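You operate a simulated robot arm through the tools that you are given. There is no shell and no other tool. Be economical: measure what you need, move in short steps, check, and stop when the job is done.

Carry out the task below with a simulated two-armed robot. There is one attempt and no reset: what you move stays moved.

TASK
Take the well plate from the plating bench and leave it on the jar mat. Take the blue filter and leave it on top of the blue pad. Open the top bench drawer, take the label that says "22" from the top of the waste bench and leave it in the inside of the top bench drawer and shut the drawer again. Put the hand tally on the long bench top away on the plating bench. Put the blue damp canister from the long bench top on the blue loading bench and the green damp canister on the cart shelf. Do these in any order. Set down upright: damp canister.
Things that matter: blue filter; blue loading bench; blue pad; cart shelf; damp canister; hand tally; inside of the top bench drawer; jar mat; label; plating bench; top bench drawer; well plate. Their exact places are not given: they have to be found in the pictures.

The check looks at the end state, three seconds after you hand in, the way a careful person would. Anything else that was tipped, shoved, dropped, spilled or broken makes it a failure.

THE ROBOT
Two 6-joint arms with two-finger parallel grippers on one trunk, on a base that drives. Base frame: it is fixed to the floor where the robot stands at the start and does not move with it; the origin is under the middle of the robot, x ahead of it, y to its left, z up. Lengths are in mm, angles in rad, forces in N, time in s.
The left shoulder is at the start at [60, 187, 1197], the right one opposite. Places, roughly: blue filter [750, -1000, 1000]; blue loading bench [-900, 7400, 800]; blue pad (10x7x5 cm) [700, -700, 900]; cart shelf [-3900, 7100, 300]; damp canister [-3750, 10000, 1000]; hand tally [-4000, 10000, 750]; inside of the top bench drawer [-3900, 1100, 700]; jar mat (17x17 cm) [440, 1280, 900]; label [-1750, 250, 750]; plating bench [700, 100, 900]; top bench drawer [-3800, 1100, 700]; well plate (9x6x2 cm) [500, 0, 900]. Payload 1.57 kg a hand.
The tool frame of a hand sits at the grasp point between the pads (the TCP): z along the fingers, y along the line on which they close. The tips reach 30 mm beyond it. The gripper opens to 110 mm. The fingers are 24 mm wide and 12 mm thick; the gripper's body (48 by 112 mm) begins 78 mm behind the TCP.
Orientation is that of the tool frame in the base frame, as a unit quaternion [w, x, y, z]. With the fingers straight down and closing along the base's y, the tool's x points along the base's -x, its y along +y and its z along -z.

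THE INTERFACE
- The arms move only by the tool nudge_tool. It takes "left_deltas", "right_deltas" or both (then of equal length, played together; a hand with none holds still); each is a list of rows, each a list of 2 entries, a list of its own where there are three numbers: the shift along the base's x, y, z in mm, then the turn, a rotation vector about the base's x, y, z in rad. In form: [[[x, y, z], [rx, ry, rz]], ...]. A call has 1 to 10 rows; each row is the pose to reach, as a shift and turn from the pose commanded when the call began. "left_grip" and "right_grip" are, for a hand that has rows, the gripper command, from -1 (shut) to 1 (fully open), values between in proportion, set as the call begins (left out, the last holds). A row lasts 0.2 s, in which the tool goes at most 50 mm and 0.15 rad; a call with a longer step from one row to the next is refused whole, and so is a gripper value outside its range. Where a pose cannot be reached the arm comes as near as it can. A force on the tool above 40 N (or 10 N above the force at the start of the call, whichever is more), or a blocked arm, ends the call early, and 0.2 s more pass. Each finger travels about 153 mm/s and halts on what it meets, pressing with about 43 N; the grip force reading is that of the motor and also rises with nothing between the fingers. The clock runs only during rows and for 0.2 s after the last one: add rows that repeat a pose to give the fingers time. It gives the time, the measured TCP pose, the force on the tool (base axes), the opening and the grip force at its end, in the units of the frame above (readings bear some noise), with the torque about the TCP (base axes, N m) and any sound that the robot's microphone picked up.
- Cameras (640 x 400 px; columns grow to the right, rows downward): "scene" is now at [9.3, 11.6, 1728.7]; the picture's right is [0.19, -0.98, 0.00], its down [-0.83, -0.16, -0.53] and it looks along [0.52, 0.10, -0.85] (base axes); focal length 285 px, centre (320, 200). "left" rides on the left gripper at [70, -16, -141] in its tool frame; the picture's right is [0.23, 0.97, 0.00], its down [-0.86, 0.20, -0.48] and it looks along [-0.47, 0.11, 0.88] (tool axes); focal length 222 px, centre (320, 200). "right" rides on the right gripper at [70, 16, -141] in its tool frame; the picture's right is [-0.23, 0.97, 0.00], its down [-0.86, -0.20, -0.48] and it looks along [-0.47, -0.11, 0.88] (tool axes); focal length 222 px, centre (320, 200).
- snapshot(camera): a new picture of that camera. The clock stands still meanwhile.
- move_column(by): slides the trunk up (or, below 0, down) by that many mm; the arms and the scene camera ride with it, the base frame stays. It gives what a move gives, with no picture.
- base_move(legs): drives the robot by 1 to 6 legs, each [ahead, left, turn to the left] in mm, mm and rad, along the robot's own axes; the way and the turn of a leg run together, so that a leg with both is an arc; at most 1500 mm and 3.142 rad a leg. The arms and the cameras ride along, it lands a little off, and it stops where it bumps. It gives what a move gives.
- head_to(pan, tilt): turns the head with the scene camera to pan (to the left, within 1.501 rad either way) and tilt (down, from -0.506 to 1.204), counted from straight ahead of the robot. It gives what a move gives.
- point_at(camera, pixels): for up to 12 pixels [column, row] of the newest picture of that camera ("zoom" is the newest enlarged one), the place [x, y, z] in the base frame of the surface seen there, good to about 2 mm. The clock stands still meanwhile.
- inspect(camera, box): a new picture of the part [left, top, right, bottom] of that camera's present view, enlarged. The clock stands still meanwhile.
- close_job(): hands the job in; it is judged then, once.

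Work in short steps. Measure before you move; look again where a grasp or a placing could have gone wrong, and mend it. You have 138 turns and 160 pictures in all, those below and enlarged ones among them. Open the grippers and draw the arms clear of the work before you hand the job in, unless the task says otherwise; then end with one line.

The tools are called as name(argument=value, ...) on one line, values as JSON. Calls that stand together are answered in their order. nudge_tool: Moves the arms, as the interface text tells. Its arguments: {"type":"object","properties":{"left_deltas":{"type":"array","items":{"type":"array"}},"left_grip":{"type":"number"},"right_deltas":{"type":"array","items":{"type":"array"}},"right_grip":{"type":"number"}},"required":[]} The other tools are called the same way: move_column (by) slides the trunk up or down; base_move (legs) drives the base; head_to (pan, tilt) turns the head that bears the scene camera; snapshot (camera) takes a picture; point_at (camera, pixels) gives the place of the surface under pixels of a picture; inspect (camera, box) takes an enlarged picture of a part of a camera's view; close_job () hands the job in.

At the start:

```text
time: 0.0
left_ee_pos: [455.9, 248.3, 1098.8]
left_orientation: [0.001, -0.001, 1.0, 0.0]
left_wrist_force: [-1.1, 0.0, -0.2]
left_moment: [0.01, -0.04, -0.02]
left_grip_width: 109.9
left_grasp_force: 0.1
right_ee_pos: [454.0, -192.1, 1200.0]
right_orientation: [0.0, 0.0, 1.0, 0.0]
right_wrist_force: [-0.4, -1.0, 0.1]
right_moment: [0.03, -0.01, 0.0]
right_grip_width: 110.0
right_grasp_force: 0.1
trunk travel left (down, up): [-825.0, 165.0]
robot x, y, heading: [1.6, 1.1, -0.001]
head pan, tilt: [0.188, 1.009]
```

scene: 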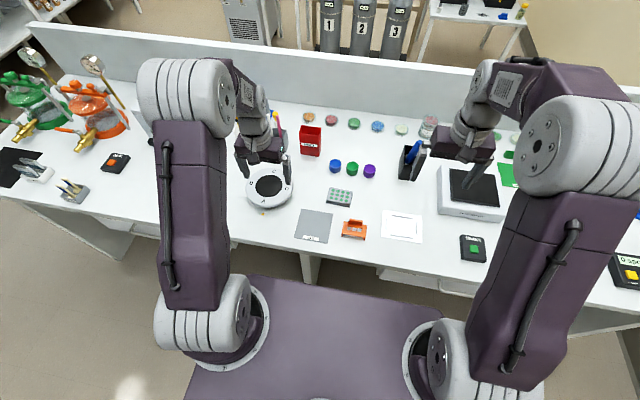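
right: 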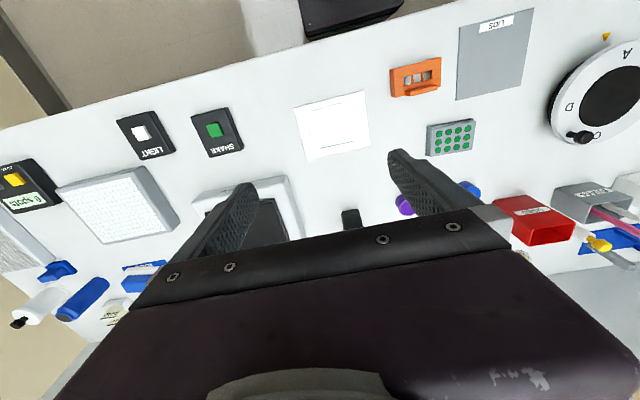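
left: 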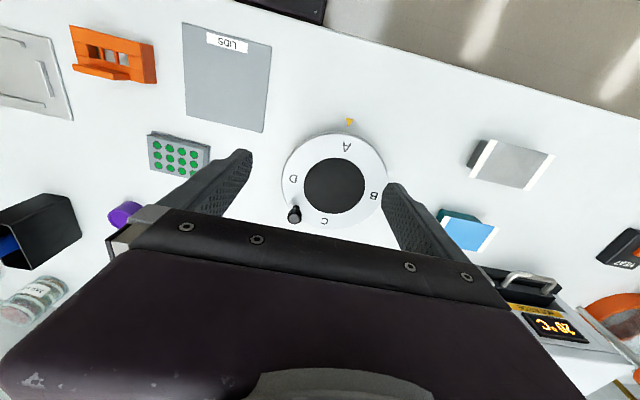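

The well plate shows at scene (339,197), with a possible jar mat (black) at (20,165). I'll measure those and look around.

point_at(camera="scene", pixels=[[339, 197], [330, 190], [352, 193], [349, 206], [327, 203], [20, 165], [335, 165], [352, 168], [350, 180], [402, 226], [314, 226]])

inspect(camera="scene", box=[0, 60, 160, 220])

inspect(camera="scene", box=[400, 100, 640, 300])

```text
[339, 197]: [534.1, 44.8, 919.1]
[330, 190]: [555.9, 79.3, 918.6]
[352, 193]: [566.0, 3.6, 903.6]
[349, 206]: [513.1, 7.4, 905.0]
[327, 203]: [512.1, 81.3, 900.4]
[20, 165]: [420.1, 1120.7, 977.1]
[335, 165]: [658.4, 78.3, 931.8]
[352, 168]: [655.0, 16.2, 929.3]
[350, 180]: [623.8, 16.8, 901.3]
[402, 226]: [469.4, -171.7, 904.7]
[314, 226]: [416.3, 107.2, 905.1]
```

```text
2.50 times, centred on (80, 140) of scene
```

zoom: 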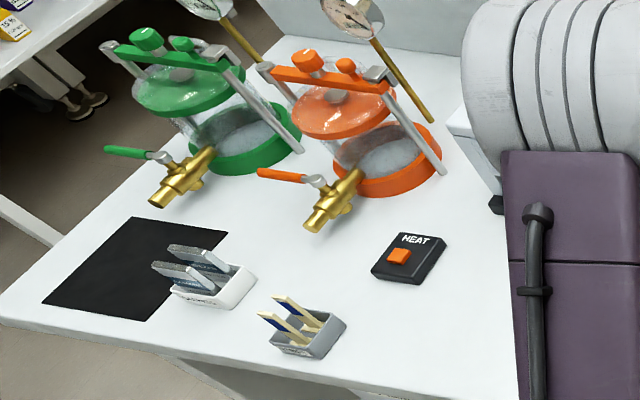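

```text
2.00 times, centred on (520, 200) of scene
```

zoom: 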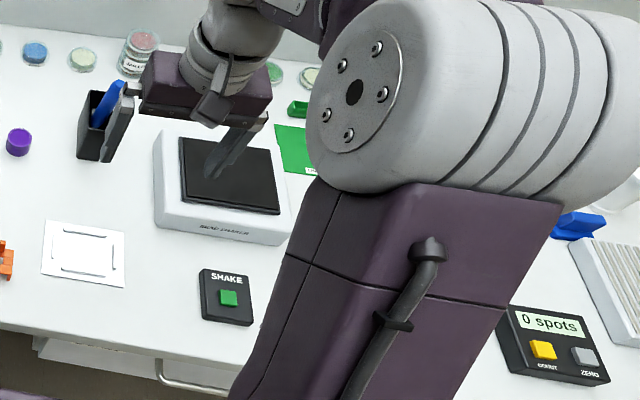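

The black mat is the jar mat. I'll zoom in on the well plate to get its yaw.

inspect(camera="left", box=[120, 110, 240, 190])

head_to(pan=-0.9, tilt=0.8)

snapshot(camera="scene")

```text
5.00 times, centred on (180, 150) of left
```

zoom: 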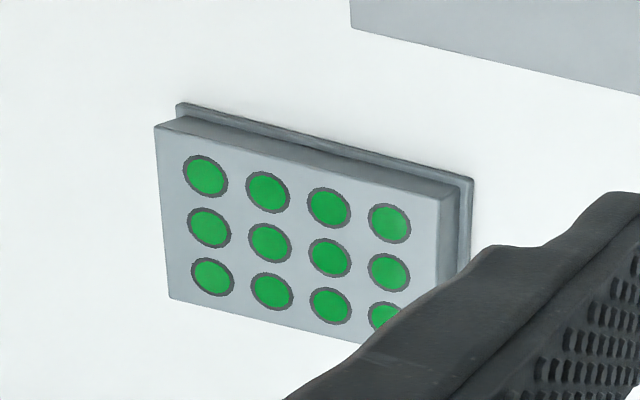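

```text
time: 1.3
left_ee_pos: [455.7, 249.0, 1099.6]
left_orientation: [0.001, 0.0, 1.0, 0.001]
left_wrist_force: [-0.1, -0.4, 1.4]
left_moment: [0.0, 0.01, -0.02]
left_grip_width: 110.1
left_grasp_force: 0.1
right_ee_pos: [453.3, -191.7, 1199.8]
right_orientation: [0.0, -0.001, 1.0, 0.0]
right_wrist_force: [-0.2, 0.2, -0.3]
right_moment: [0.06, 0.0, 0.02]
right_grip_width: 109.7
right_grasp_force: 0.0
trunk travel left (down, up): [-825.0, 165.0]
robot x, y, heading: [-2.9, 2.1, -0.003]
head pan, tilt: [-0.901, 0.799]
```

```text
153 pictures are left
```

scene: 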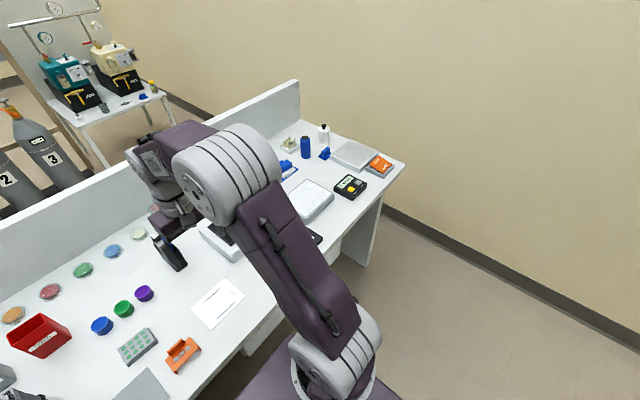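

point_at(camera="zoom", pixels=[[207, 176], [389, 222], [213, 277], [330, 306], [157, 128], [438, 200], [170, 298], [465, 180], [180, 106], [30, 150]])

inspect(camera="scene", box=[260, 110, 420, 240])

```text
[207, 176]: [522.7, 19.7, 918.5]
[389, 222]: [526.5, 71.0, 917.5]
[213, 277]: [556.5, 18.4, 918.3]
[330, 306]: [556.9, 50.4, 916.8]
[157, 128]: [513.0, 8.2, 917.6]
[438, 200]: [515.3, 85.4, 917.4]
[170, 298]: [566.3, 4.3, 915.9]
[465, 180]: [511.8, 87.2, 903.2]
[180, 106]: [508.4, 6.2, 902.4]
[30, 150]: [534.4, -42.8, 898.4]
```

```text
3.08 times, centred on (340, 175) of scene
```

zoom: 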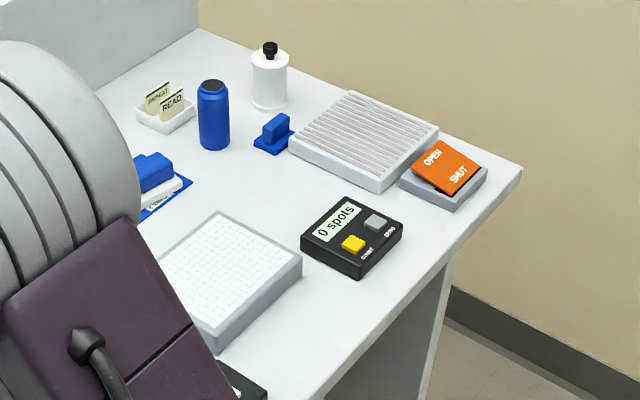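

I'll measure the blue objects: cylinder, small handle, and the pad near the arm.

point_at(camera="zoom", pixels=[[213, 115], [275, 125], [272, 148], [150, 170], [165, 195], [150, 210], [188, 185], [213, 85], [360, 140], [165, 108], [268, 80]])

inspect(camera="right", box=[0, 140, 200, 360])

```text
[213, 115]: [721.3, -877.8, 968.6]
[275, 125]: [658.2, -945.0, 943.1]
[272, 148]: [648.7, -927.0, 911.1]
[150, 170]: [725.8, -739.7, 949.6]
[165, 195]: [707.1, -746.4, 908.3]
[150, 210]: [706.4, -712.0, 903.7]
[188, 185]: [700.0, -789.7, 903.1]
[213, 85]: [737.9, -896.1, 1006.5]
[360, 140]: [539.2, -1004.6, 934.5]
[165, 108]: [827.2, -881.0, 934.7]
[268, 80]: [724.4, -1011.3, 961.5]
```

```text
1.82 times, centred on (100, 250) of right
```

zoom: 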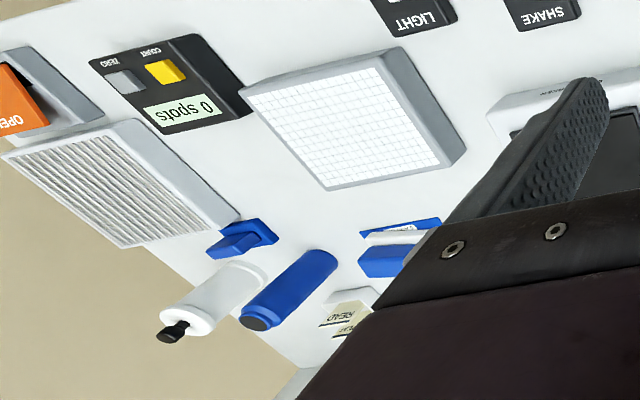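

The blue things need a closer look later. First the well plate: centre ≈[540,46], long side along y, z 900–917. I'll shift the base so the left arm can reach it.

base_move(legs=[[40, -130, 0]])

head_to(pan=0.1, tilt=1.0)

snapshot(camera="scene")

```text
time: 2.6
left_ee_pos: [494.4, 124.1, 1097.3]
left_orientation: [0.001, -0.001, 1.0, -0.001]
left_wrist_force: [0.3, 0.0, 0.6]
left_moment: [-0.02, 0.0, 0.04]
left_grip_width: 109.9
left_grasp_force: 0.1
right_ee_pos: [493.3, -316.7, 1199.2]
right_orientation: [0.0, -0.001, 1.0, 0.0]
right_wrist_force: [0.5, 0.0, -0.1]
right_moment: [0.0, 0.04, -0.03]
right_grip_width: 110.2
right_grasp_force: 0.0
trunk travel left (down, up): [-825.0, 165.0]
robot x, y, heading: [42.1, -126.9, 0.001]
head pan, tilt: [-0.901, 0.799]
```

```text
time: 3.9
left_ee_pos: [494.6, 121.8, 1099.4]
left_orientation: [0.001, 0.0, 1.0, 0.0]
left_wrist_force: [-0.7, -0.7, 0.7]
left_moment: [0.02, -0.01, 0.01]
left_grip_width: 109.9
left_grasp_force: 0.0
right_ee_pos: [494.9, -317.7, 1199.0]
right_orientation: [-0.001, -0.001, 1.0, 0.0]
right_wrist_force: [0.5, 0.5, -0.5]
right_moment: [0.0, 0.0, 0.02]
right_grip_width: 110.1
right_grasp_force: 0.0
trunk travel left (down, up): [-825.0, 165.0]
robot x, y, heading: [39.5, -127.7, 0.001]
head pan, tilt: [0.099, 1.0]
```

```text
150 pictures are left
```

scene: 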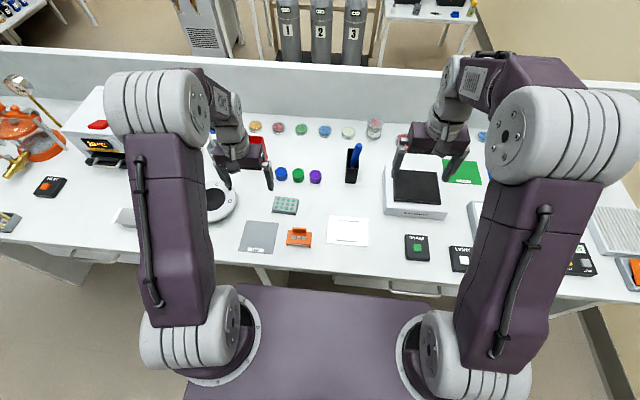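

Moving the left hand above the plate at z≈1000.

nudge_tool(left_deltas=[[[20, -38, -40], [0, 0, -0.02]], [[45, -76, -80], [0, 0, -0.04]], [[45, -76, -110], [0, 0, -0.04]], [[45, -76, -110], [0, 0, -0.04]]], left_grip=1)

snapshot(camera="left")

```text
refused: row 1 steps farther than a row can; nothing moved
```

```text
149 pictures are left
```

left: 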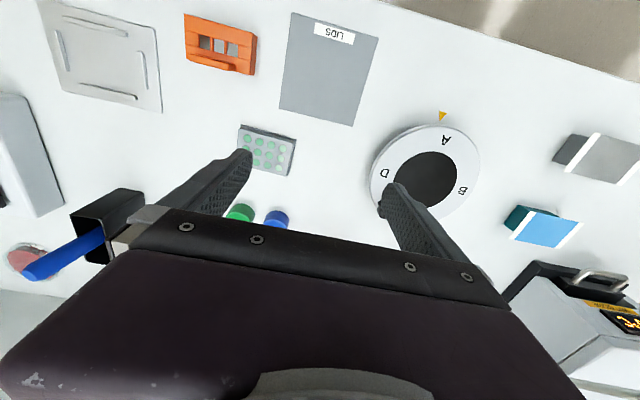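

The step was too long; resend with shorter rows.

nudge_tool(left_deltas=[[[20, -35, 0], [0, 0, -0.02]], [[45, -76, 0], [0, 0, -0.04]], [[45, -76, -45], [0, 0, -0.04]], [[45, -76, -90], [0, 0, -0.04]], [[45, -76, -105], [0, 0, -0.04]], [[45, -76, -105], [0, 0, -0.04]]], left_grip=1)

snapshot(camera="left")

```text
time: 5.3
left_ee_pos: [541.8, 45.5, 992.0]
left_orientation: [0.001, 0.019, 1.0, 0.0]
left_wrist_force: [0.0, -0.8, 1.1]
left_moment: [-0.02, 0.01, 0.02]
left_grip_width: 110.0
left_grasp_force: 0.0
right_ee_pos: [494.7, -319.5, 1200.0]
right_orientation: [-0.001, -0.001, 1.0, 0.0]
right_wrist_force: [0.6, 0.1, 0.1]
right_moment: [0.0, 0.03, 0.0]
right_grip_width: 110.0
right_grasp_force: 0.1
trunk travel left (down, up): [-825.0, 165.0]
robot x, y, heading: [42.2, -126.1, 0.002]
head pan, tilt: [0.099, 1.0]
```

```text
148 pictures are left
```

left: 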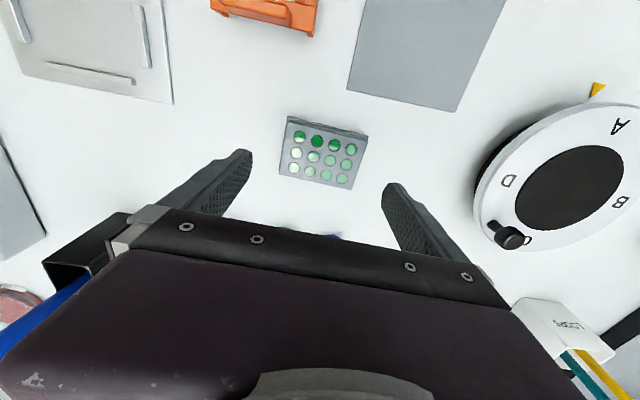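

The plate sits centred between the fingers. I'll re-measure its corners to check alignment.

point_at(camera="left", pixels=[[290, 121], [364, 137], [281, 172], [352, 186], [322, 155], [482, 185], [245, 153], [386, 187]])

```text
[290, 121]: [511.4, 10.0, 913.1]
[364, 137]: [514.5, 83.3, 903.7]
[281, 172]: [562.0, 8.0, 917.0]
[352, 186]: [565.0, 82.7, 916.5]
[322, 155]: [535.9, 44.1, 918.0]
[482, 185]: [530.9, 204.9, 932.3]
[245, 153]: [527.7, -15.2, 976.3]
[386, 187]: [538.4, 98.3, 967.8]
```

Aligned. Descend to TCP z≈934, then close.

nudge_tool(left_deltas=[[[-2, 0, -40], [0, 0, 0]], [[-2, 0, -58], [0, 0, 0]], [[-2, 0, -59], [0, 0, 0]]], left_grip=1)

nudge_tool(left_deltas=[[[0, 0, 0], [0, 0, 0]], [[0, 0, 0], [0, 0, 0]], [[0, 0, 0], [0, 0, 0]], [[0, 0, 30], [0, 0, 0]], [[0, 0, 70], [0, 0, 0]], [[0, 0, 110], [0, 0, 0]], [[0, 0, 110], [0, 0, 0]]], left_grip=-1)

snapshot(camera="left")

```text
time: 6.1
left_ee_pos: [538.6, 44.6, 933.6]
left_orientation: [0.001, 0.019, 1.0, 0.001]
left_wrist_force: [0.0, 0.0, 0.7]
left_moment: [-0.02, 0.01, 0.02]
left_grip_width: 110.2
left_grasp_force: 0.1
right_ee_pos: [493.8, -319.7, 1200.6]
right_orientation: [0.0, -0.001, 1.0, 0.0]
right_wrist_force: [0.7, -0.2, -0.1]
right_moment: [0.01, 0.02, 0.0]
right_grip_width: 109.9
right_grasp_force: 0.1
trunk travel left (down, up): [-825.0, 165.0]
robot x, y, heading: [42.3, -128.1, 0.003]
head pan, tilt: [0.099, 1.0]
```

```text
time: 7.7
left_ee_pos: [537.9, 44.5, 1046.8]
left_orientation: [0.0, 0.019, 1.0, 0.0]
left_wrist_force: [0.2, 0.1, -0.3]
left_moment: [0.0, -0.01, -0.01]
left_grip_width: 78.8
left_grasp_force: 42.7
right_ee_pos: [494.4, -318.8, 1198.6]
right_orientation: [0.001, -0.001, 1.0, 0.0]
right_wrist_force: [-0.5, 0.0, 0.6]
right_moment: [-0.01, -0.01, 0.0]
right_grip_width: 110.0
right_grasp_force: 0.1
trunk travel left (down, up): [-825.0, 165.0]
robot x, y, heading: [37.3, -127.6, 0.0]
head pan, tilt: [0.099, 1.0]
```

```text
147 pictures are left
```

left: 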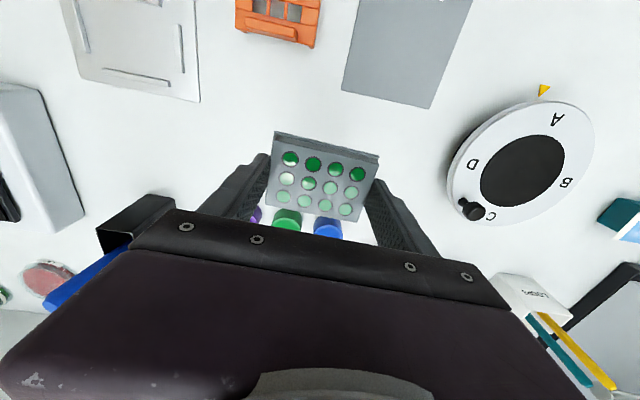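

Plate held (78.8 mm). Raise it, back off, and drive left toward the mat.

nudge_tool(left_deltas=[[[-20, 20, 45], [0, 0, 0.02]], [[-40, 40, 80], [0, 0, 0.04]], [[-40, 70, 100], [0, 0, 0.04]]])

base_move(legs=[[-350, 0, 0], [0, 1240, 0]])

head_to(pan=0.2, tilt=0.6)

snapshot(camera="scene")

```text
refused: row 1 steps farther than a row can; nothing moved
```

```text
time: 15.8
left_ee_pos: [188.6, 1272.8, 1047.1]
left_orientation: [0.0, 0.017, 1.0, 0.0]
left_wrist_force: [0.3, 0.3, 0.0]
left_moment: [0.02, -0.02, -0.02]
left_grip_width: 78.5
left_grasp_force: 43.2
right_ee_pos: [146.3, 907.4, 1200.1]
right_orientation: [0.0, -0.004, 1.0, 0.0]
right_wrist_force: [0.2, -0.3, -0.1]
right_moment: [-0.01, 0.01, -0.01]
right_grip_width: 109.8
right_grasp_force: 0.1
trunk travel left (down, up): [-825.0, 165.0]
robot x, y, heading: [-309.4, 1096.5, 0.008]
head pan, tilt: [0.099, 1.0]
```

```text
time: 16.6
left_ee_pos: [187.6, 1272.8, 1046.1]
left_orientation: [0.001, 0.016, 1.0, 0.001]
left_wrist_force: [0.4, -0.1, -0.7]
left_moment: [0.0, -0.01, 0.02]
left_grip_width: 78.6
left_grasp_force: 43.0
right_ee_pos: [144.8, 908.3, 1200.2]
right_orientation: [0.0, -0.004, 1.0, 0.001]
right_wrist_force: [0.2, 0.2, 0.6]
right_moment: [0.02, -0.01, 0.0]
right_grip_width: 110.1
right_grasp_force: 0.0
trunk travel left (down, up): [-825.0, 165.0]
robot x, y, heading: [-309.8, 1093.8, 0.005]
head pan, tilt: [0.201, 0.6]
```

```text
146 pictures are left
```

scene: 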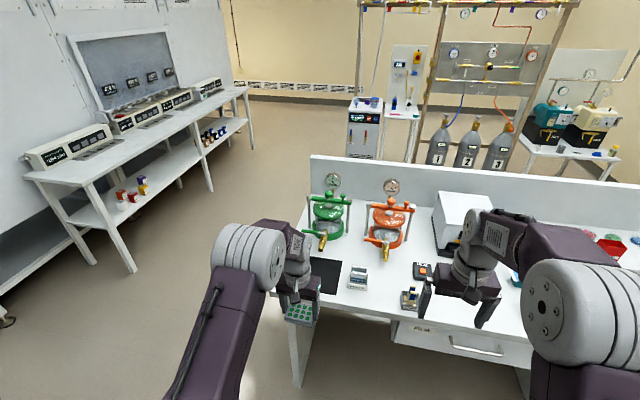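

The mat is at (325,277). Zoom and measure it.

inspect(camera="scene", box=[270, 230, 430, 330])

inspect(camera="left", box=[0, 0, 640, 400])

```text
4.00 times, centred on (350, 280) of scene
```

zoom: 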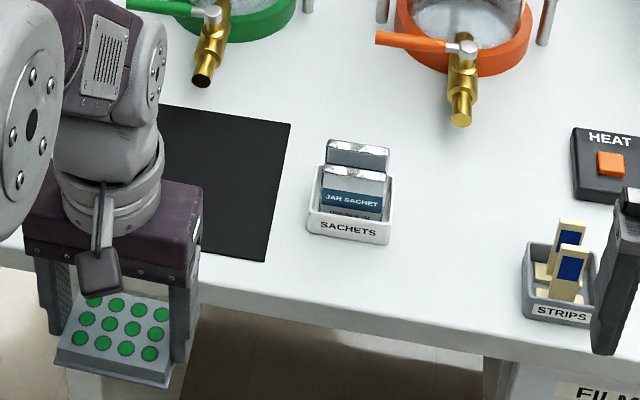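

```text
1.00 times, centred on (320, 200) of left
```

zoom: 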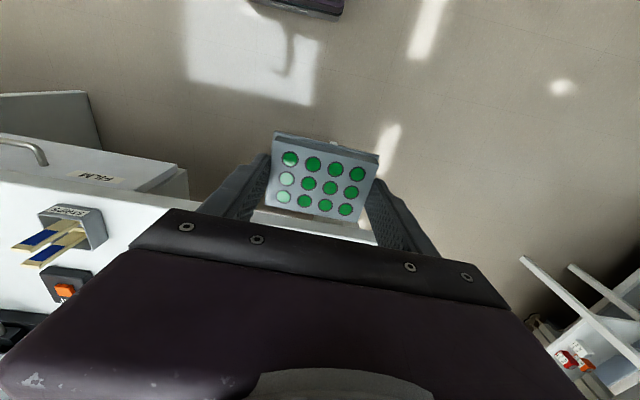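

Measuring the visible mat corners.

point_at(camera="scene", pixels=[[341.5, 262], [335.5, 294], [318, 258], [328, 275], [324, 291], [302, 245]])

```text
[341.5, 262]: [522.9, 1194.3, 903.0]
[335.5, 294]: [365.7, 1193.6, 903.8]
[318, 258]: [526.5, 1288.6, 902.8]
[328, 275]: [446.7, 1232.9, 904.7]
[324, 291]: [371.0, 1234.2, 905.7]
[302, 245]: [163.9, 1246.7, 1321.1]
```

Mat centre ≈[447,1277]. Drive ahead, then check.

base_move(legs=[[235, 0, 0]])

snapshot(camera="left")

```text
time: 18.4
left_ee_pos: [418.9, 1275.1, 1049.3]
left_orientation: [0.001, 0.016, 1.0, 0.0]
left_wrist_force: [-0.1, 0.0, -0.4]
left_moment: [0.01, 0.01, -0.03]
left_grip_width: 78.9
left_grasp_force: 43.2
right_ee_pos: [377.0, 911.3, 1200.4]
right_orientation: [0.0, -0.004, 1.0, 0.0]
right_wrist_force: [0.2, 1.2, -0.1]
right_moment: [0.05, -0.01, 0.01]
right_grip_width: 109.8
right_grasp_force: 0.0
trunk travel left (down, up): [-825.0, 165.0]
robot x, y, heading: [-73.5, 1097.0, 0.005]
head pan, tilt: [0.201, 0.6]
```

```text
143 pictures are left
```

left: 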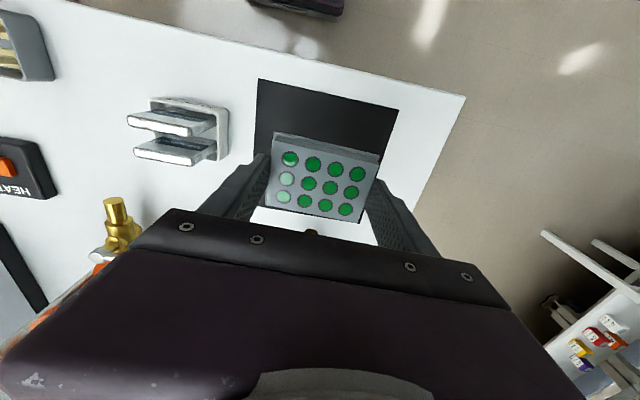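

Over the mat. Move 27 mm ahead and lower to the mat.

nudge_tool(left_deltas=[[[27, 2, 0], [0, 0, 0]], [[27, 2, -40], [0, 0, 0]], [[27, 2, -80], [0, 0, 0]], [[27, 2, -100], [0, 0, 0]], [[27, 2, -109], [0, 0, 0]], [[27, 2, -111], [0, 0, 0]], [[27, 2, -111], [0, 0, 0]]])

snapshot(camera="left")

```text
time: 20.0
left_ee_pos: [448.1, 1275.8, 936.6]
left_orientation: [0.0, 0.015, 1.0, 0.0]
left_wrist_force: [-0.3, 1.2, 5.1]
left_moment: [0.06, 0.06, 0.0]
left_grip_width: 78.5
left_grasp_force: 43.4
right_ee_pos: [378.9, 911.3, 1201.2]
right_orientation: [0.0, -0.004, 1.0, 0.0]
right_wrist_force: [-0.3, 0.9, -0.9]
right_moment: [0.01, 0.0, -0.02]
right_grip_width: 110.3
right_grasp_force: 0.1
trunk travel left (down, up): [-825.0, 165.0]
robot x, y, heading: [-77.0, 1096.7, 0.007]
head pan, tilt: [0.201, 0.6]
```

```text
142 pictures are left
```

left: 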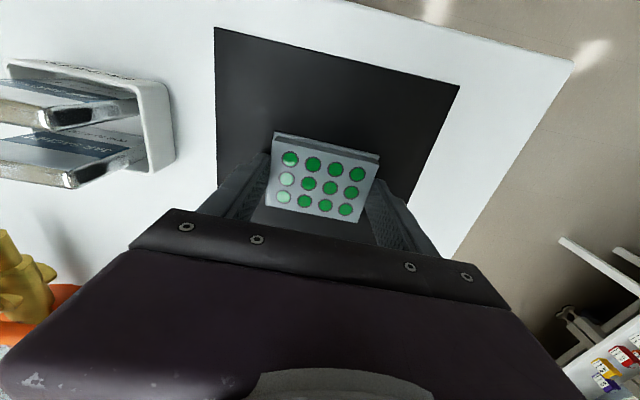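

Contact with 5 N upward; the plate is within the mat. Release and lift straight up, then back the base off.

nudge_tool(left_deltas=[[[0, 0, 0], [0, 0, 0]], [[0, 0, 0], [0, 0, 0]], [[0, 0, 30], [0, 0, 0]], [[0, 0, 75], [0, 0, 0]], [[0, 0, 120], [0, 0, 0]], [[0, 0, 165], [0, 0, 0]]], left_grip=1)

snapshot(camera="left")

base_move(legs=[[-300, 0, 0], [0, -1000, 0], [0, -900, 0]])

head_to(pan=0.0, tilt=0.6)

snapshot(camera="scene")

```text
time: 21.4
left_ee_pos: [446.6, 1275.2, 1102.4]
left_orientation: [0.001, 0.016, 1.0, 0.0]
left_wrist_force: [0.0, 0.0, -0.1]
left_moment: [0.02, -0.01, 0.01]
left_grip_width: 110.1
left_grasp_force: 0.0
right_ee_pos: [378.7, 910.9, 1199.0]
right_orientation: [-0.001, -0.004, 1.0, 0.0]
right_wrist_force: [0.0, 0.0, 0.2]
right_moment: [0.02, -0.05, -0.01]
right_grip_width: 109.8
right_grasp_force: 0.0
trunk travel left (down, up): [-825.0, 165.0]
robot x, y, heading: [-75.7, 1095.7, 0.013]
head pan, tilt: [0.201, 0.6]
```

```text
141 pictures are left
```

left: 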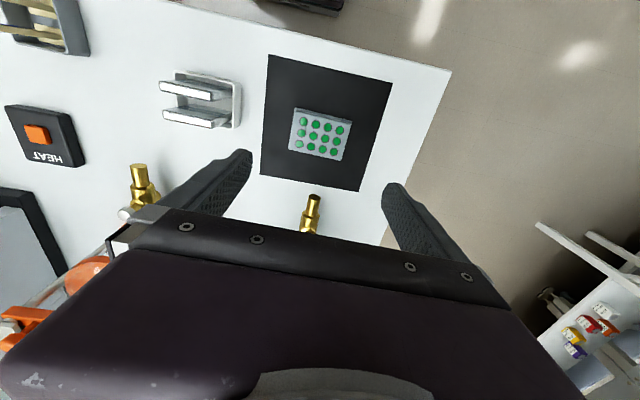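

```text
time: 32.5
left_ee_pos: [184.8, -595.6, 1101.5]
left_orientation: [0.001, 0.005, 1.0, -0.001]
left_wrist_force: [-0.3, 0.1, -0.4]
left_moment: [0.01, 0.0, 0.03]
left_grip_width: 109.9
left_grasp_force: 0.0
right_ee_pos: [123.8, -962.8, 1200.5]
right_orientation: [0.0, -0.015, 1.0, 0.0]
right_wrist_force: [0.1, -0.1, -0.7]
right_moment: [-0.04, -0.02, -0.02]
right_grip_width: 110.1
right_grasp_force: 0.0
trunk travel left (down, up): [-825.0, 165.0]
robot x, y, heading: [-336.7, -786.3, 0.025]
head pan, tilt: [0.201, 0.6]
```

```text
time: 33.2
left_ee_pos: [185.3, -596.9, 1100.7]
left_orientation: [0.001, 0.005, 1.0, 0.0]
left_wrist_force: [0.4, -0.7, -0.2]
left_moment: [0.02, 0.02, 0.02]
left_grip_width: 110.1
left_grasp_force: 0.1
right_ee_pos: [122.9, -965.2, 1200.0]
right_orientation: [0.0, -0.015, 1.0, 0.0]
right_wrist_force: [-0.2, -0.1, 0.1]
right_moment: [0.04, -0.01, 0.0]
right_grip_width: 110.1
right_grasp_force: 0.2
trunk travel left (down, up): [-825.0, 165.0]
robot x, y, heading: [-333.1, -787.2, 0.032]
head pan, tilt: [0.0, 0.6]
```

```text
140 pictures are left
```

scene: 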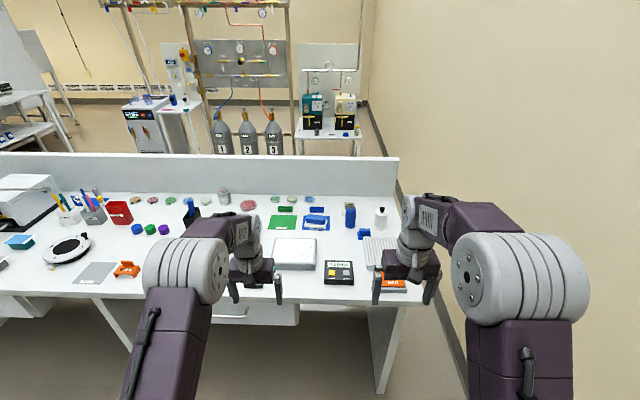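

The plate is on the mat. Zoom on the blue items at (270–400, 190–260).

inspect(camera="scene", box=[260, 185, 400, 275])

```text
4.44 times, centred on (330, 230) of scene
```

zoom: 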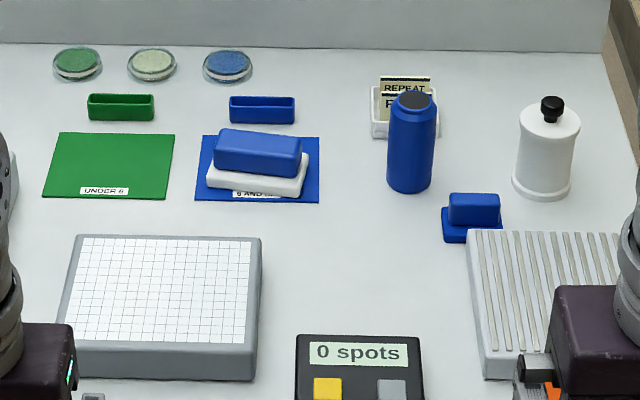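

I'm unsure which blue item is the filter: the cylinder or the small block. I'll drive closer for a better look.

base_move(legs=[[300, 0, -0.03]])

head_to(pan=-0.15, tilt=0.85)

snapshot(camera="scene")

snapshot(camera="right")

```text
time: 35.2
left_ee_pos: [489.9, -607.7, 1102.2]
left_orientation: [0.002, 0.02, 1.0, 0.0]
left_wrist_force: [-0.1, 0.1, 0.4]
left_moment: [-0.04, -0.04, 0.02]
left_grip_width: 110.0
left_grasp_force: 0.1
right_ee_pos: [417.9, -972.6, 1201.0]
right_orientation: [0.0, -0.001, 1.0, 0.0]
right_wrist_force: [-1.0, 0.4, -0.1]
right_moment: [0.02, -0.01, 0.0]
right_grip_width: 110.0
right_grasp_force: 0.0
trunk travel left (down, up): [-825.0, 165.0]
robot x, y, heading: [-32.0, -784.1, 0.002]
head pan, tilt: [0.0, 0.6]
```

```text
time: 36.0
left_ee_pos: [491.9, -605.9, 1101.8]
left_orientation: [0.001, 0.02, 1.0, 0.001]
left_wrist_force: [0.2, 0.6, 0.0]
left_moment: [0.0, -0.01, -0.01]
left_grip_width: 110.1
left_grasp_force: 0.2
right_ee_pos: [420.6, -972.1, 1199.5]
right_orientation: [0.0, -0.002, 1.0, 0.0]
right_wrist_force: [-0.5, -1.1, -0.6]
right_moment: [0.03, 0.02, 0.0]
right_grip_width: 109.7
right_grasp_force: 0.1
trunk travel left (down, up): [-825.0, 165.0]
robot x, y, heading: [-37.0, -779.1, -0.002]
head pan, tilt: [-0.15, 0.85]
```

```text
138 pictures are left
```

scene: 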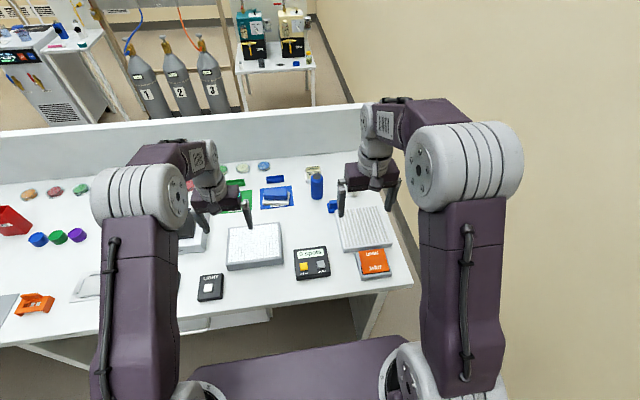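

```text
137 pictures are left
```

right: 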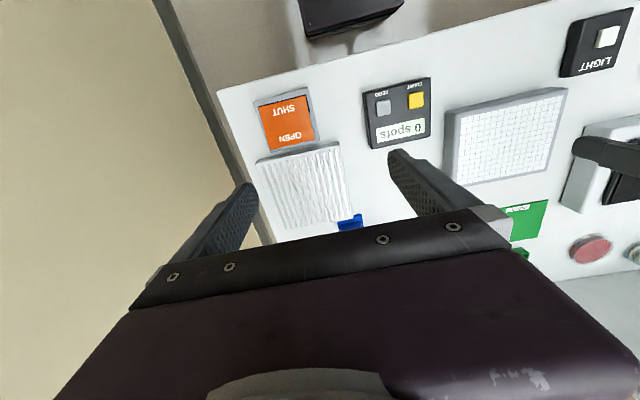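

inspect(camera="scene", box=[210, 150, 350, 230])

inspect(camera="scene", box=[300, 165, 350, 215])

```text
4.57 times, centred on (280, 190) of scene
```

zoom: 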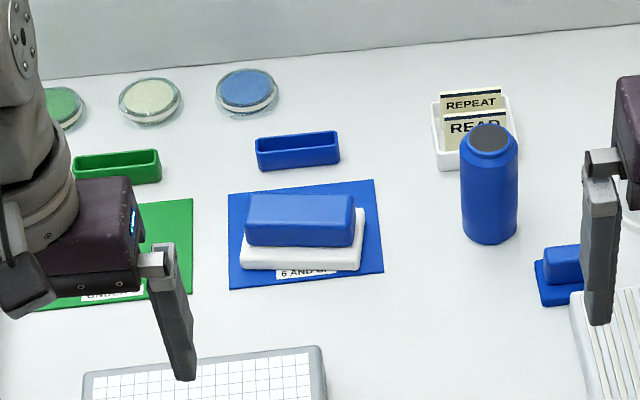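

```text
8.00 times, centred on (325, 190) of scene
```

zoom: 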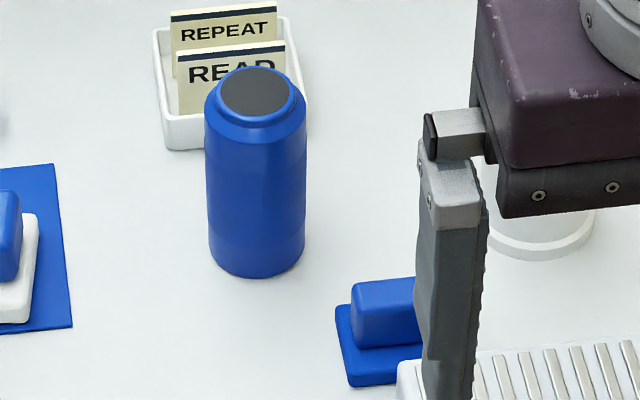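

Measure pad and candidates' sizes.

point_at(camera="zoom", pixels=[[255, 90], [208, 180], [303, 180], [255, 272], [338, 312], [350, 382], [385, 290], [356, 342]])

point_at(camera="scene", pixels=[[264.5, 194], [287, 194], [265, 202], [286, 203], [264, 208], [288, 207], [289, 197], [275, 198]])

```text
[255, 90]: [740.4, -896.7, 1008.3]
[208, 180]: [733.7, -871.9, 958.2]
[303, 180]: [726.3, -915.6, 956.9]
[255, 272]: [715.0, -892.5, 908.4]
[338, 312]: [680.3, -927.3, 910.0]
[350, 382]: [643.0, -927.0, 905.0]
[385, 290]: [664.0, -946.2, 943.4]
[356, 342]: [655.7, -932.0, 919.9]
```

```text
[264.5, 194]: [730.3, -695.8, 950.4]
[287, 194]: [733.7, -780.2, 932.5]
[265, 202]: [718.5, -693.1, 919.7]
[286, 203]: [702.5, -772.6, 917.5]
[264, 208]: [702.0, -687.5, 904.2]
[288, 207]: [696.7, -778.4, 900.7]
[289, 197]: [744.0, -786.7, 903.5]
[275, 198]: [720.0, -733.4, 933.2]
```

The blue/white block is the 10×7×5 pad (top z≈950). To reach x≈720 I need the base further in; check the platform front edge and the bench front edge.

point_at(camera="scene", pixels=[[300, 350], [330, 345], [300, 362], [240, 315], [340, 296], [390, 288], [230, 330]])

```text
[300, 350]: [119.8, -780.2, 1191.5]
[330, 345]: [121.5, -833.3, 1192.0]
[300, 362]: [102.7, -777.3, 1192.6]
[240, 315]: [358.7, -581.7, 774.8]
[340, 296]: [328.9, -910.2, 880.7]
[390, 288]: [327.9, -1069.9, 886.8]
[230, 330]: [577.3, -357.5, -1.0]
```

Bench front is at x≈329 and the deck rides above it. I'll ease forward and see whether the base bumps.

base_move(legs=[[150, 0, 0]])

snapshot(camera="right")

```text
time: 37.4
left_ee_pos: [642.1, -607.5, 1102.1]
left_orientation: [0.002, 0.02, 1.0, -0.001]
left_wrist_force: [-0.1, -0.3, 0.8]
left_moment: [-0.02, -0.01, -0.01]
left_grip_width: 110.1
left_grasp_force: 0.1
right_ee_pos: [569.8, -972.9, 1200.7]
right_orientation: [0.001, 0.001, 1.0, 0.001]
right_wrist_force: [0.1, 0.0, -0.6]
right_moment: [0.01, -0.02, 0.0]
right_grip_width: 109.9
right_grasp_force: 0.1
trunk travel left (down, up): [-825.0, 165.0]
robot x, y, heading: [119.2, -781.4, 0.001]
head pan, tilt: [-0.15, 0.85]
```

```text
134 pictures are left
```

right: 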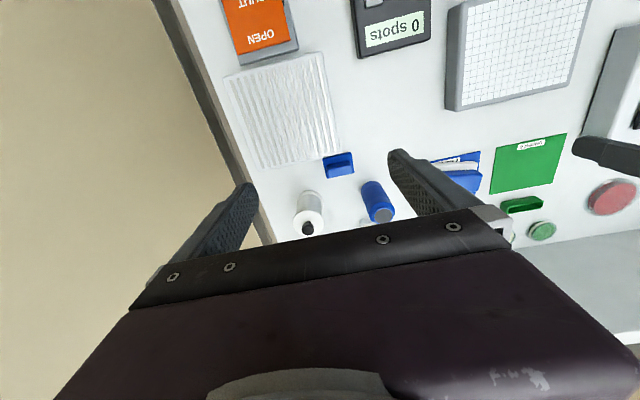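

No bump. Inspect the blue items here, and advance another 65 mm.

base_move(legs=[[65, 0, 0]])

inspect(camera="right", box=[240, 100, 500, 260])

```text
time: 38.4
left_ee_pos: [701.7, -606.8, 1105.5]
left_orientation: [0.004, 0.02, 1.0, 0.0]
left_wrist_force: [-1.4, 0.4, 0.2]
left_moment: [0.01, -0.07, 0.01]
left_grip_width: 110.2
left_grasp_force: 0.1
right_ee_pos: [631.0, -972.3, 1202.6]
right_orientation: [0.003, -0.001, 1.0, 0.0]
right_wrist_force: [-0.6, 0.1, -0.1]
right_moment: [0.03, -0.07, -0.04]
right_grip_width: 110.4
right_grasp_force: 0.0
trunk travel left (down, up): [-825.0, 165.0]
robot x, y, heading: [183.2, -779.0, -0.002]
head pan, tilt: [-0.15, 0.85]
```

```text
2.46 times, centred on (370, 180) of right
```

zoom: 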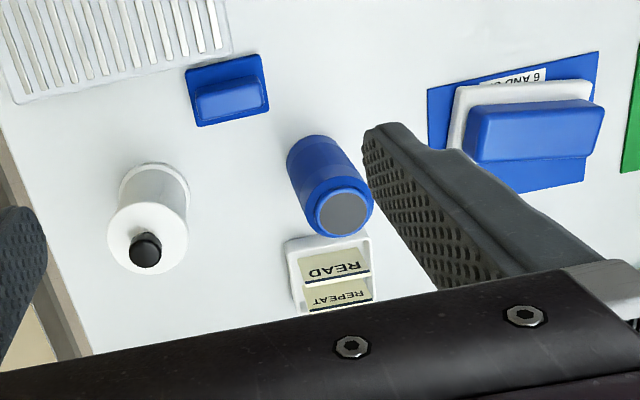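

I'm not certain the cylinder is the filter; let me look for similar props elsewhere (pump table at the back) before deciding.

head_to(pan=0.0, tilt=0.3)

snapshot(camera="scene")

inspect(camera="scene", box=[200, 100, 360, 200])

```text
time: 39.4
left_ee_pos: [709.4, -606.2, 1101.7]
left_orientation: [0.0, 0.019, 1.0, 0.0]
left_wrist_force: [-0.1, 0.6, 0.9]
left_moment: [-0.01, -0.01, 0.0]
left_grip_width: 110.2
left_grasp_force: 0.0
right_ee_pos: [638.6, -972.3, 1200.0]
right_orientation: [0.001, 0.0, 1.0, 0.0]
right_wrist_force: [-0.1, 0.3, 0.7]
right_moment: [0.0, -0.01, 0.0]
right_grip_width: 110.0
right_grasp_force: 0.0
trunk travel left (down, up): [-825.0, 165.0]
robot x, y, heading: [182.4, -778.6, 0.002]
head pan, tilt: [0.0, 0.3]
```

```text
132 pictures are left
```

scene: 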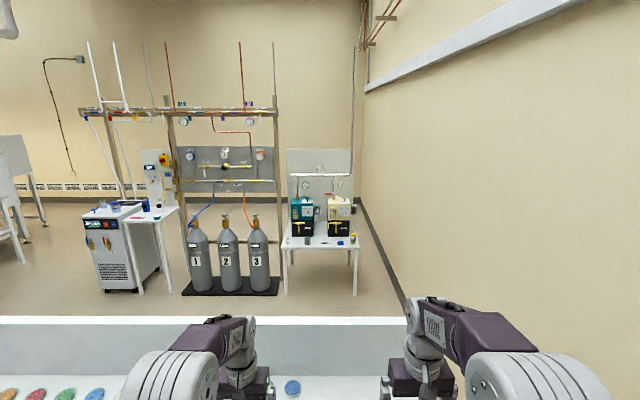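

```text
4.00 times, centred on (280, 150) of scene
```

zoom: 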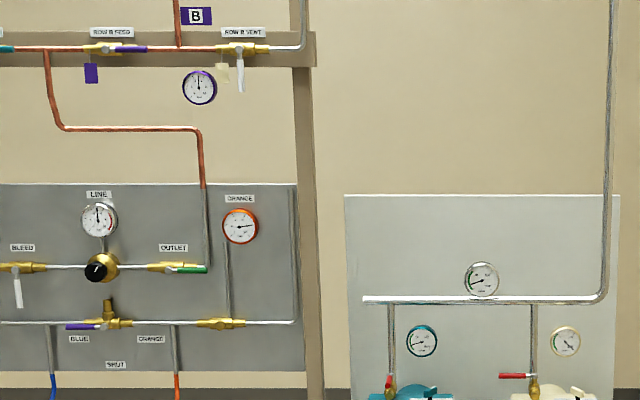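

inspect(camera="scene", box=[275, 185, 365, 260])

inspect(camera="scene", box=[80, 140, 190, 230])

```text
5.33 times, centred on (320, 222) of scene
```

zoom: 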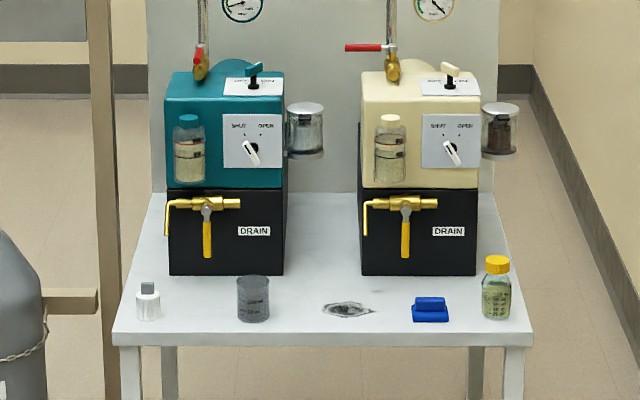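

```text
4.44 times, centred on (135, 185) of scene
```

zoom: 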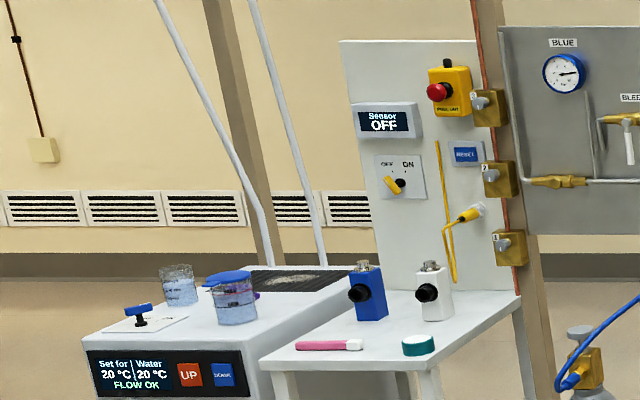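

That small blue block also appears on the pump table, so it is a generic prop; the cylinder is the filter. Move the right hand above it.

nudge_tool(right_deltas=[[[15, 40, 0], [0, 0, 0]], [[30, 79, 0], [0, 0, 0]], [[40, 79, -40], [0, 0, 0]], [[50, 79, -80], [0, 0, 0]], [[50, 79, -80], [0, 0, 0]]], right_grip=0.7)

snapshot(camera="right")

```text
time: 40.6
left_ee_pos: [707.9, -606.2, 1101.8]
left_orientation: [0.0, 0.02, 1.0, 0.0]
left_wrist_force: [0.1, 0.3, 0.0]
left_moment: [0.0, -0.02, -0.01]
left_grip_width: 110.1
left_grasp_force: 0.0
right_ee_pos: [686.3, -892.5, 1120.8]
right_orientation: [0.001, -0.001, 1.0, -0.001]
right_wrist_force: [0.0, -0.2, -0.4]
right_moment: [-0.01, 0.02, -0.02]
right_grip_width: 93.6
right_grasp_force: 0.1
trunk travel left (down, up): [-825.0, 165.0]
robot x, y, heading: [186.1, -781.3, 0.003]
head pan, tilt: [0.0, 0.3]
```

```text
128 pictures are left
```

right: 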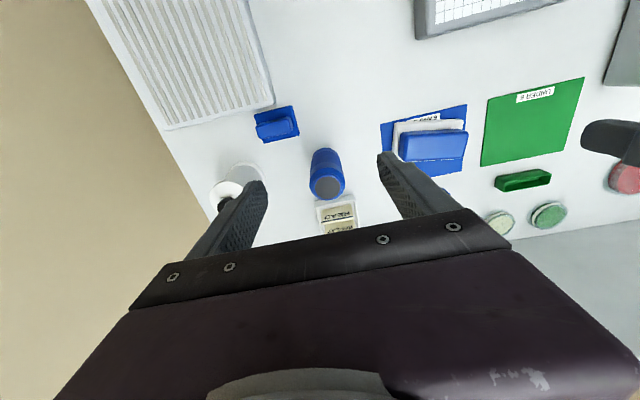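

inspect(camera="right", box=[240, 90, 480, 240])

point_at(camera="right", pixels=[[327, 188], [311, 185], [343, 185], [327, 200], [327, 170], [326, 151], [401, 136], [466, 134], [403, 157], [465, 153], [435, 145], [318, 204]])

```text
2.67 times, centred on (360, 165) of right
```

zoom: 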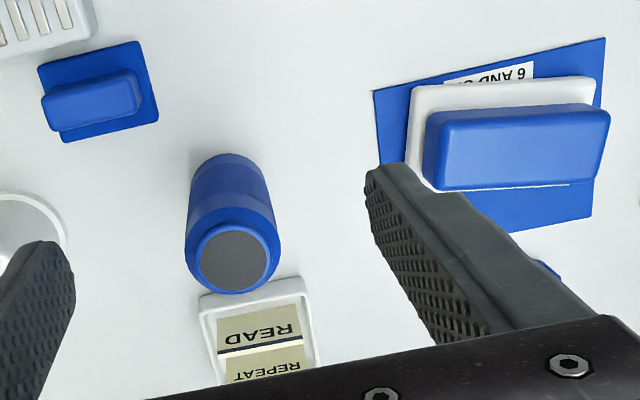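

```text
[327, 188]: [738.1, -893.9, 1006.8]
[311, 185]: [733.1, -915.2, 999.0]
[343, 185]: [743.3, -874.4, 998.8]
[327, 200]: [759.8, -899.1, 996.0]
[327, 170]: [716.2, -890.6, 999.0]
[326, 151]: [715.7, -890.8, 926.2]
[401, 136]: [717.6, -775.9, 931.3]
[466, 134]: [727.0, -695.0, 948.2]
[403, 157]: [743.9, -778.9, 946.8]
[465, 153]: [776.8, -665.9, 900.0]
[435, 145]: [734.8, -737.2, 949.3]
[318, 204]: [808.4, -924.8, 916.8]
```

Cylinder axis ≈[738,-894.5], top z 1007. Move over it and descend to TCP z≈975.

nudge_tool(right_deltas=[[[48, -2, 0], [0, 0, 0]], [[52, -2, -40], [0, 0, 0]], [[52, -2, -80], [0, 0, 0]], [[52, -2, -120], [0, 0, 0]], [[52, -2, -146], [0, 0, 0]], [[52, -2, -146], [0, 0, 0]]], right_grip=0.7)

snapshot(camera="right")

```text
time: 42.0
left_ee_pos: [706.1, -607.5, 1101.5]
left_orientation: [0.001, 0.02, 1.0, -0.001]
left_wrist_force: [0.5, -0.4, -0.2]
left_moment: [-0.04, -0.01, -0.02]
left_grip_width: 109.8
left_grasp_force: 0.1
right_ee_pos: [736.9, -895.0, 973.1]
right_orientation: [0.0, -0.001, 1.0, 0.0]
right_wrist_force: [0.6, -0.1, -0.5]
right_moment: [-0.01, -0.02, 0.03]
right_grip_width: 93.5
right_grasp_force: 0.0
trunk travel left (down, up): [-825.0, 165.0]
robot x, y, heading: [185.5, -779.9, -0.001]
head pan, tilt: [0.0, 0.3]
```

```text
126 pictures are left
```

right: 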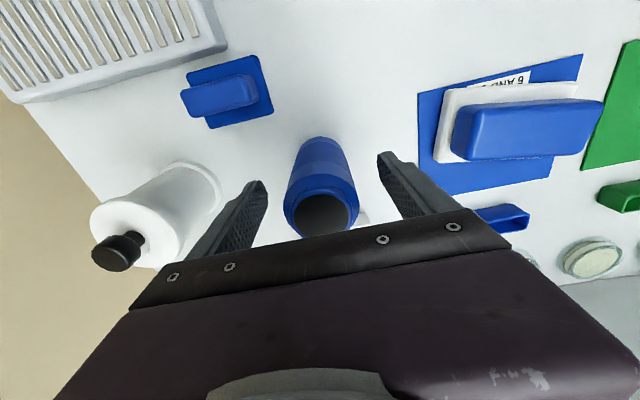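

The filter is between the fingers. Measure the pad top here, close, and lift.

point_at(camera="right", pixels=[[480, 112], [590, 104], [478, 154], [582, 149], [530, 130], [450, 145], [505, 157], [540, 155]])

nudge_tool(right_deltas=[[[0, 0, 0], [0, 0, 0]], [[0, 0, 0], [0, 0, 0]], [[0, 0, 0], [0, 0, 0]], [[0, 0, 40], [0, 0, 0]], [[0, 0, 80], [0, 0, 0]], [[0, 0, 120], [0, 0, 0]], [[0, 0, 120], [0, 0, 0]]], right_grip=-1)

snapshot(camera="right")

```text
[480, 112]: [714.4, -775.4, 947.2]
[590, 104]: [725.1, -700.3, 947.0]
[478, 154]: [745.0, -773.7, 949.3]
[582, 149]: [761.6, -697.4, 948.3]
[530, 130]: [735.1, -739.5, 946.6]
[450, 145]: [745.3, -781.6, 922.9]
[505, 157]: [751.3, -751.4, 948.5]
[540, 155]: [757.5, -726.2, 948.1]
```

```text
time: 43.6
left_ee_pos: [708.1, -607.4, 1101.8]
left_orientation: [0.001, 0.02, 1.0, 0.0]
left_wrist_force: [-0.4, -0.6, -0.2]
left_moment: [-0.01, -0.02, 0.0]
left_grip_width: 110.0
left_grasp_force: 0.0
right_ee_pos: [737.7, -895.9, 1096.3]
right_orientation: [0.0, -0.001, 1.0, 0.0]
right_wrist_force: [-0.3, 0.7, -1.2]
right_moment: [0.01, 0.03, -0.01]
right_grip_width: 46.9
right_grasp_force: 42.3
trunk travel left (down, up): [-825.0, 165.0]
robot x, y, heading: [181.5, -779.9, 0.003]
head pan, tilt: [0.0, 0.3]
```

```text
125 pictures are left
```

right: 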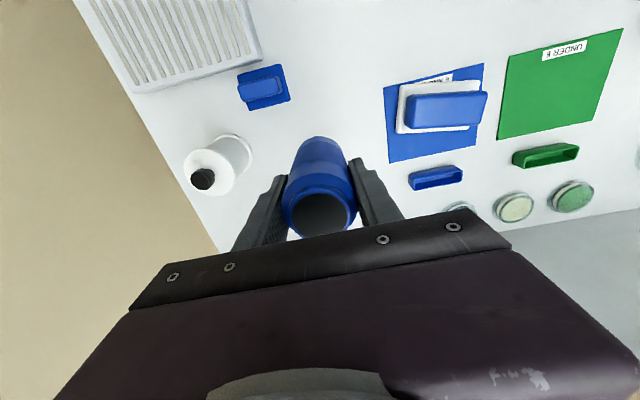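

Filter held (46.9 mm). Pad top centre ≈[737,-737]. Shift the base left about 120 mm so the reach stays similar.

base_move(legs=[[0, 130, 0]])

snapshot(camera="right")

```text
time: 44.9
left_ee_pos: [709.5, -478.5, 1101.7]
left_orientation: [0.0, 0.02, 1.0, 0.001]
left_wrist_force: [0.3, 0.5, -0.5]
left_moment: [0.0, -0.01, 0.0]
left_grip_width: 110.3
left_grasp_force: 0.0
right_ee_pos: [737.8, -766.2, 1096.3]
right_orientation: [-0.001, -0.002, 1.0, 0.001]
right_wrist_force: [0.4, -0.2, -1.7]
right_moment: [0.02, 0.0, 0.0]
right_grip_width: 47.1
right_grasp_force: 43.1
trunk travel left (down, up): [-825.0, 165.0]
robot x, y, heading: [183.4, -649.6, 0.001]
head pan, tilt: [0.0, 0.3]
```

```text
124 pictures are left
```

right: 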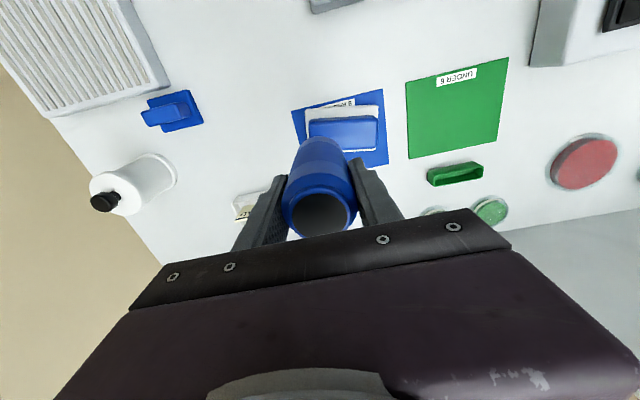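

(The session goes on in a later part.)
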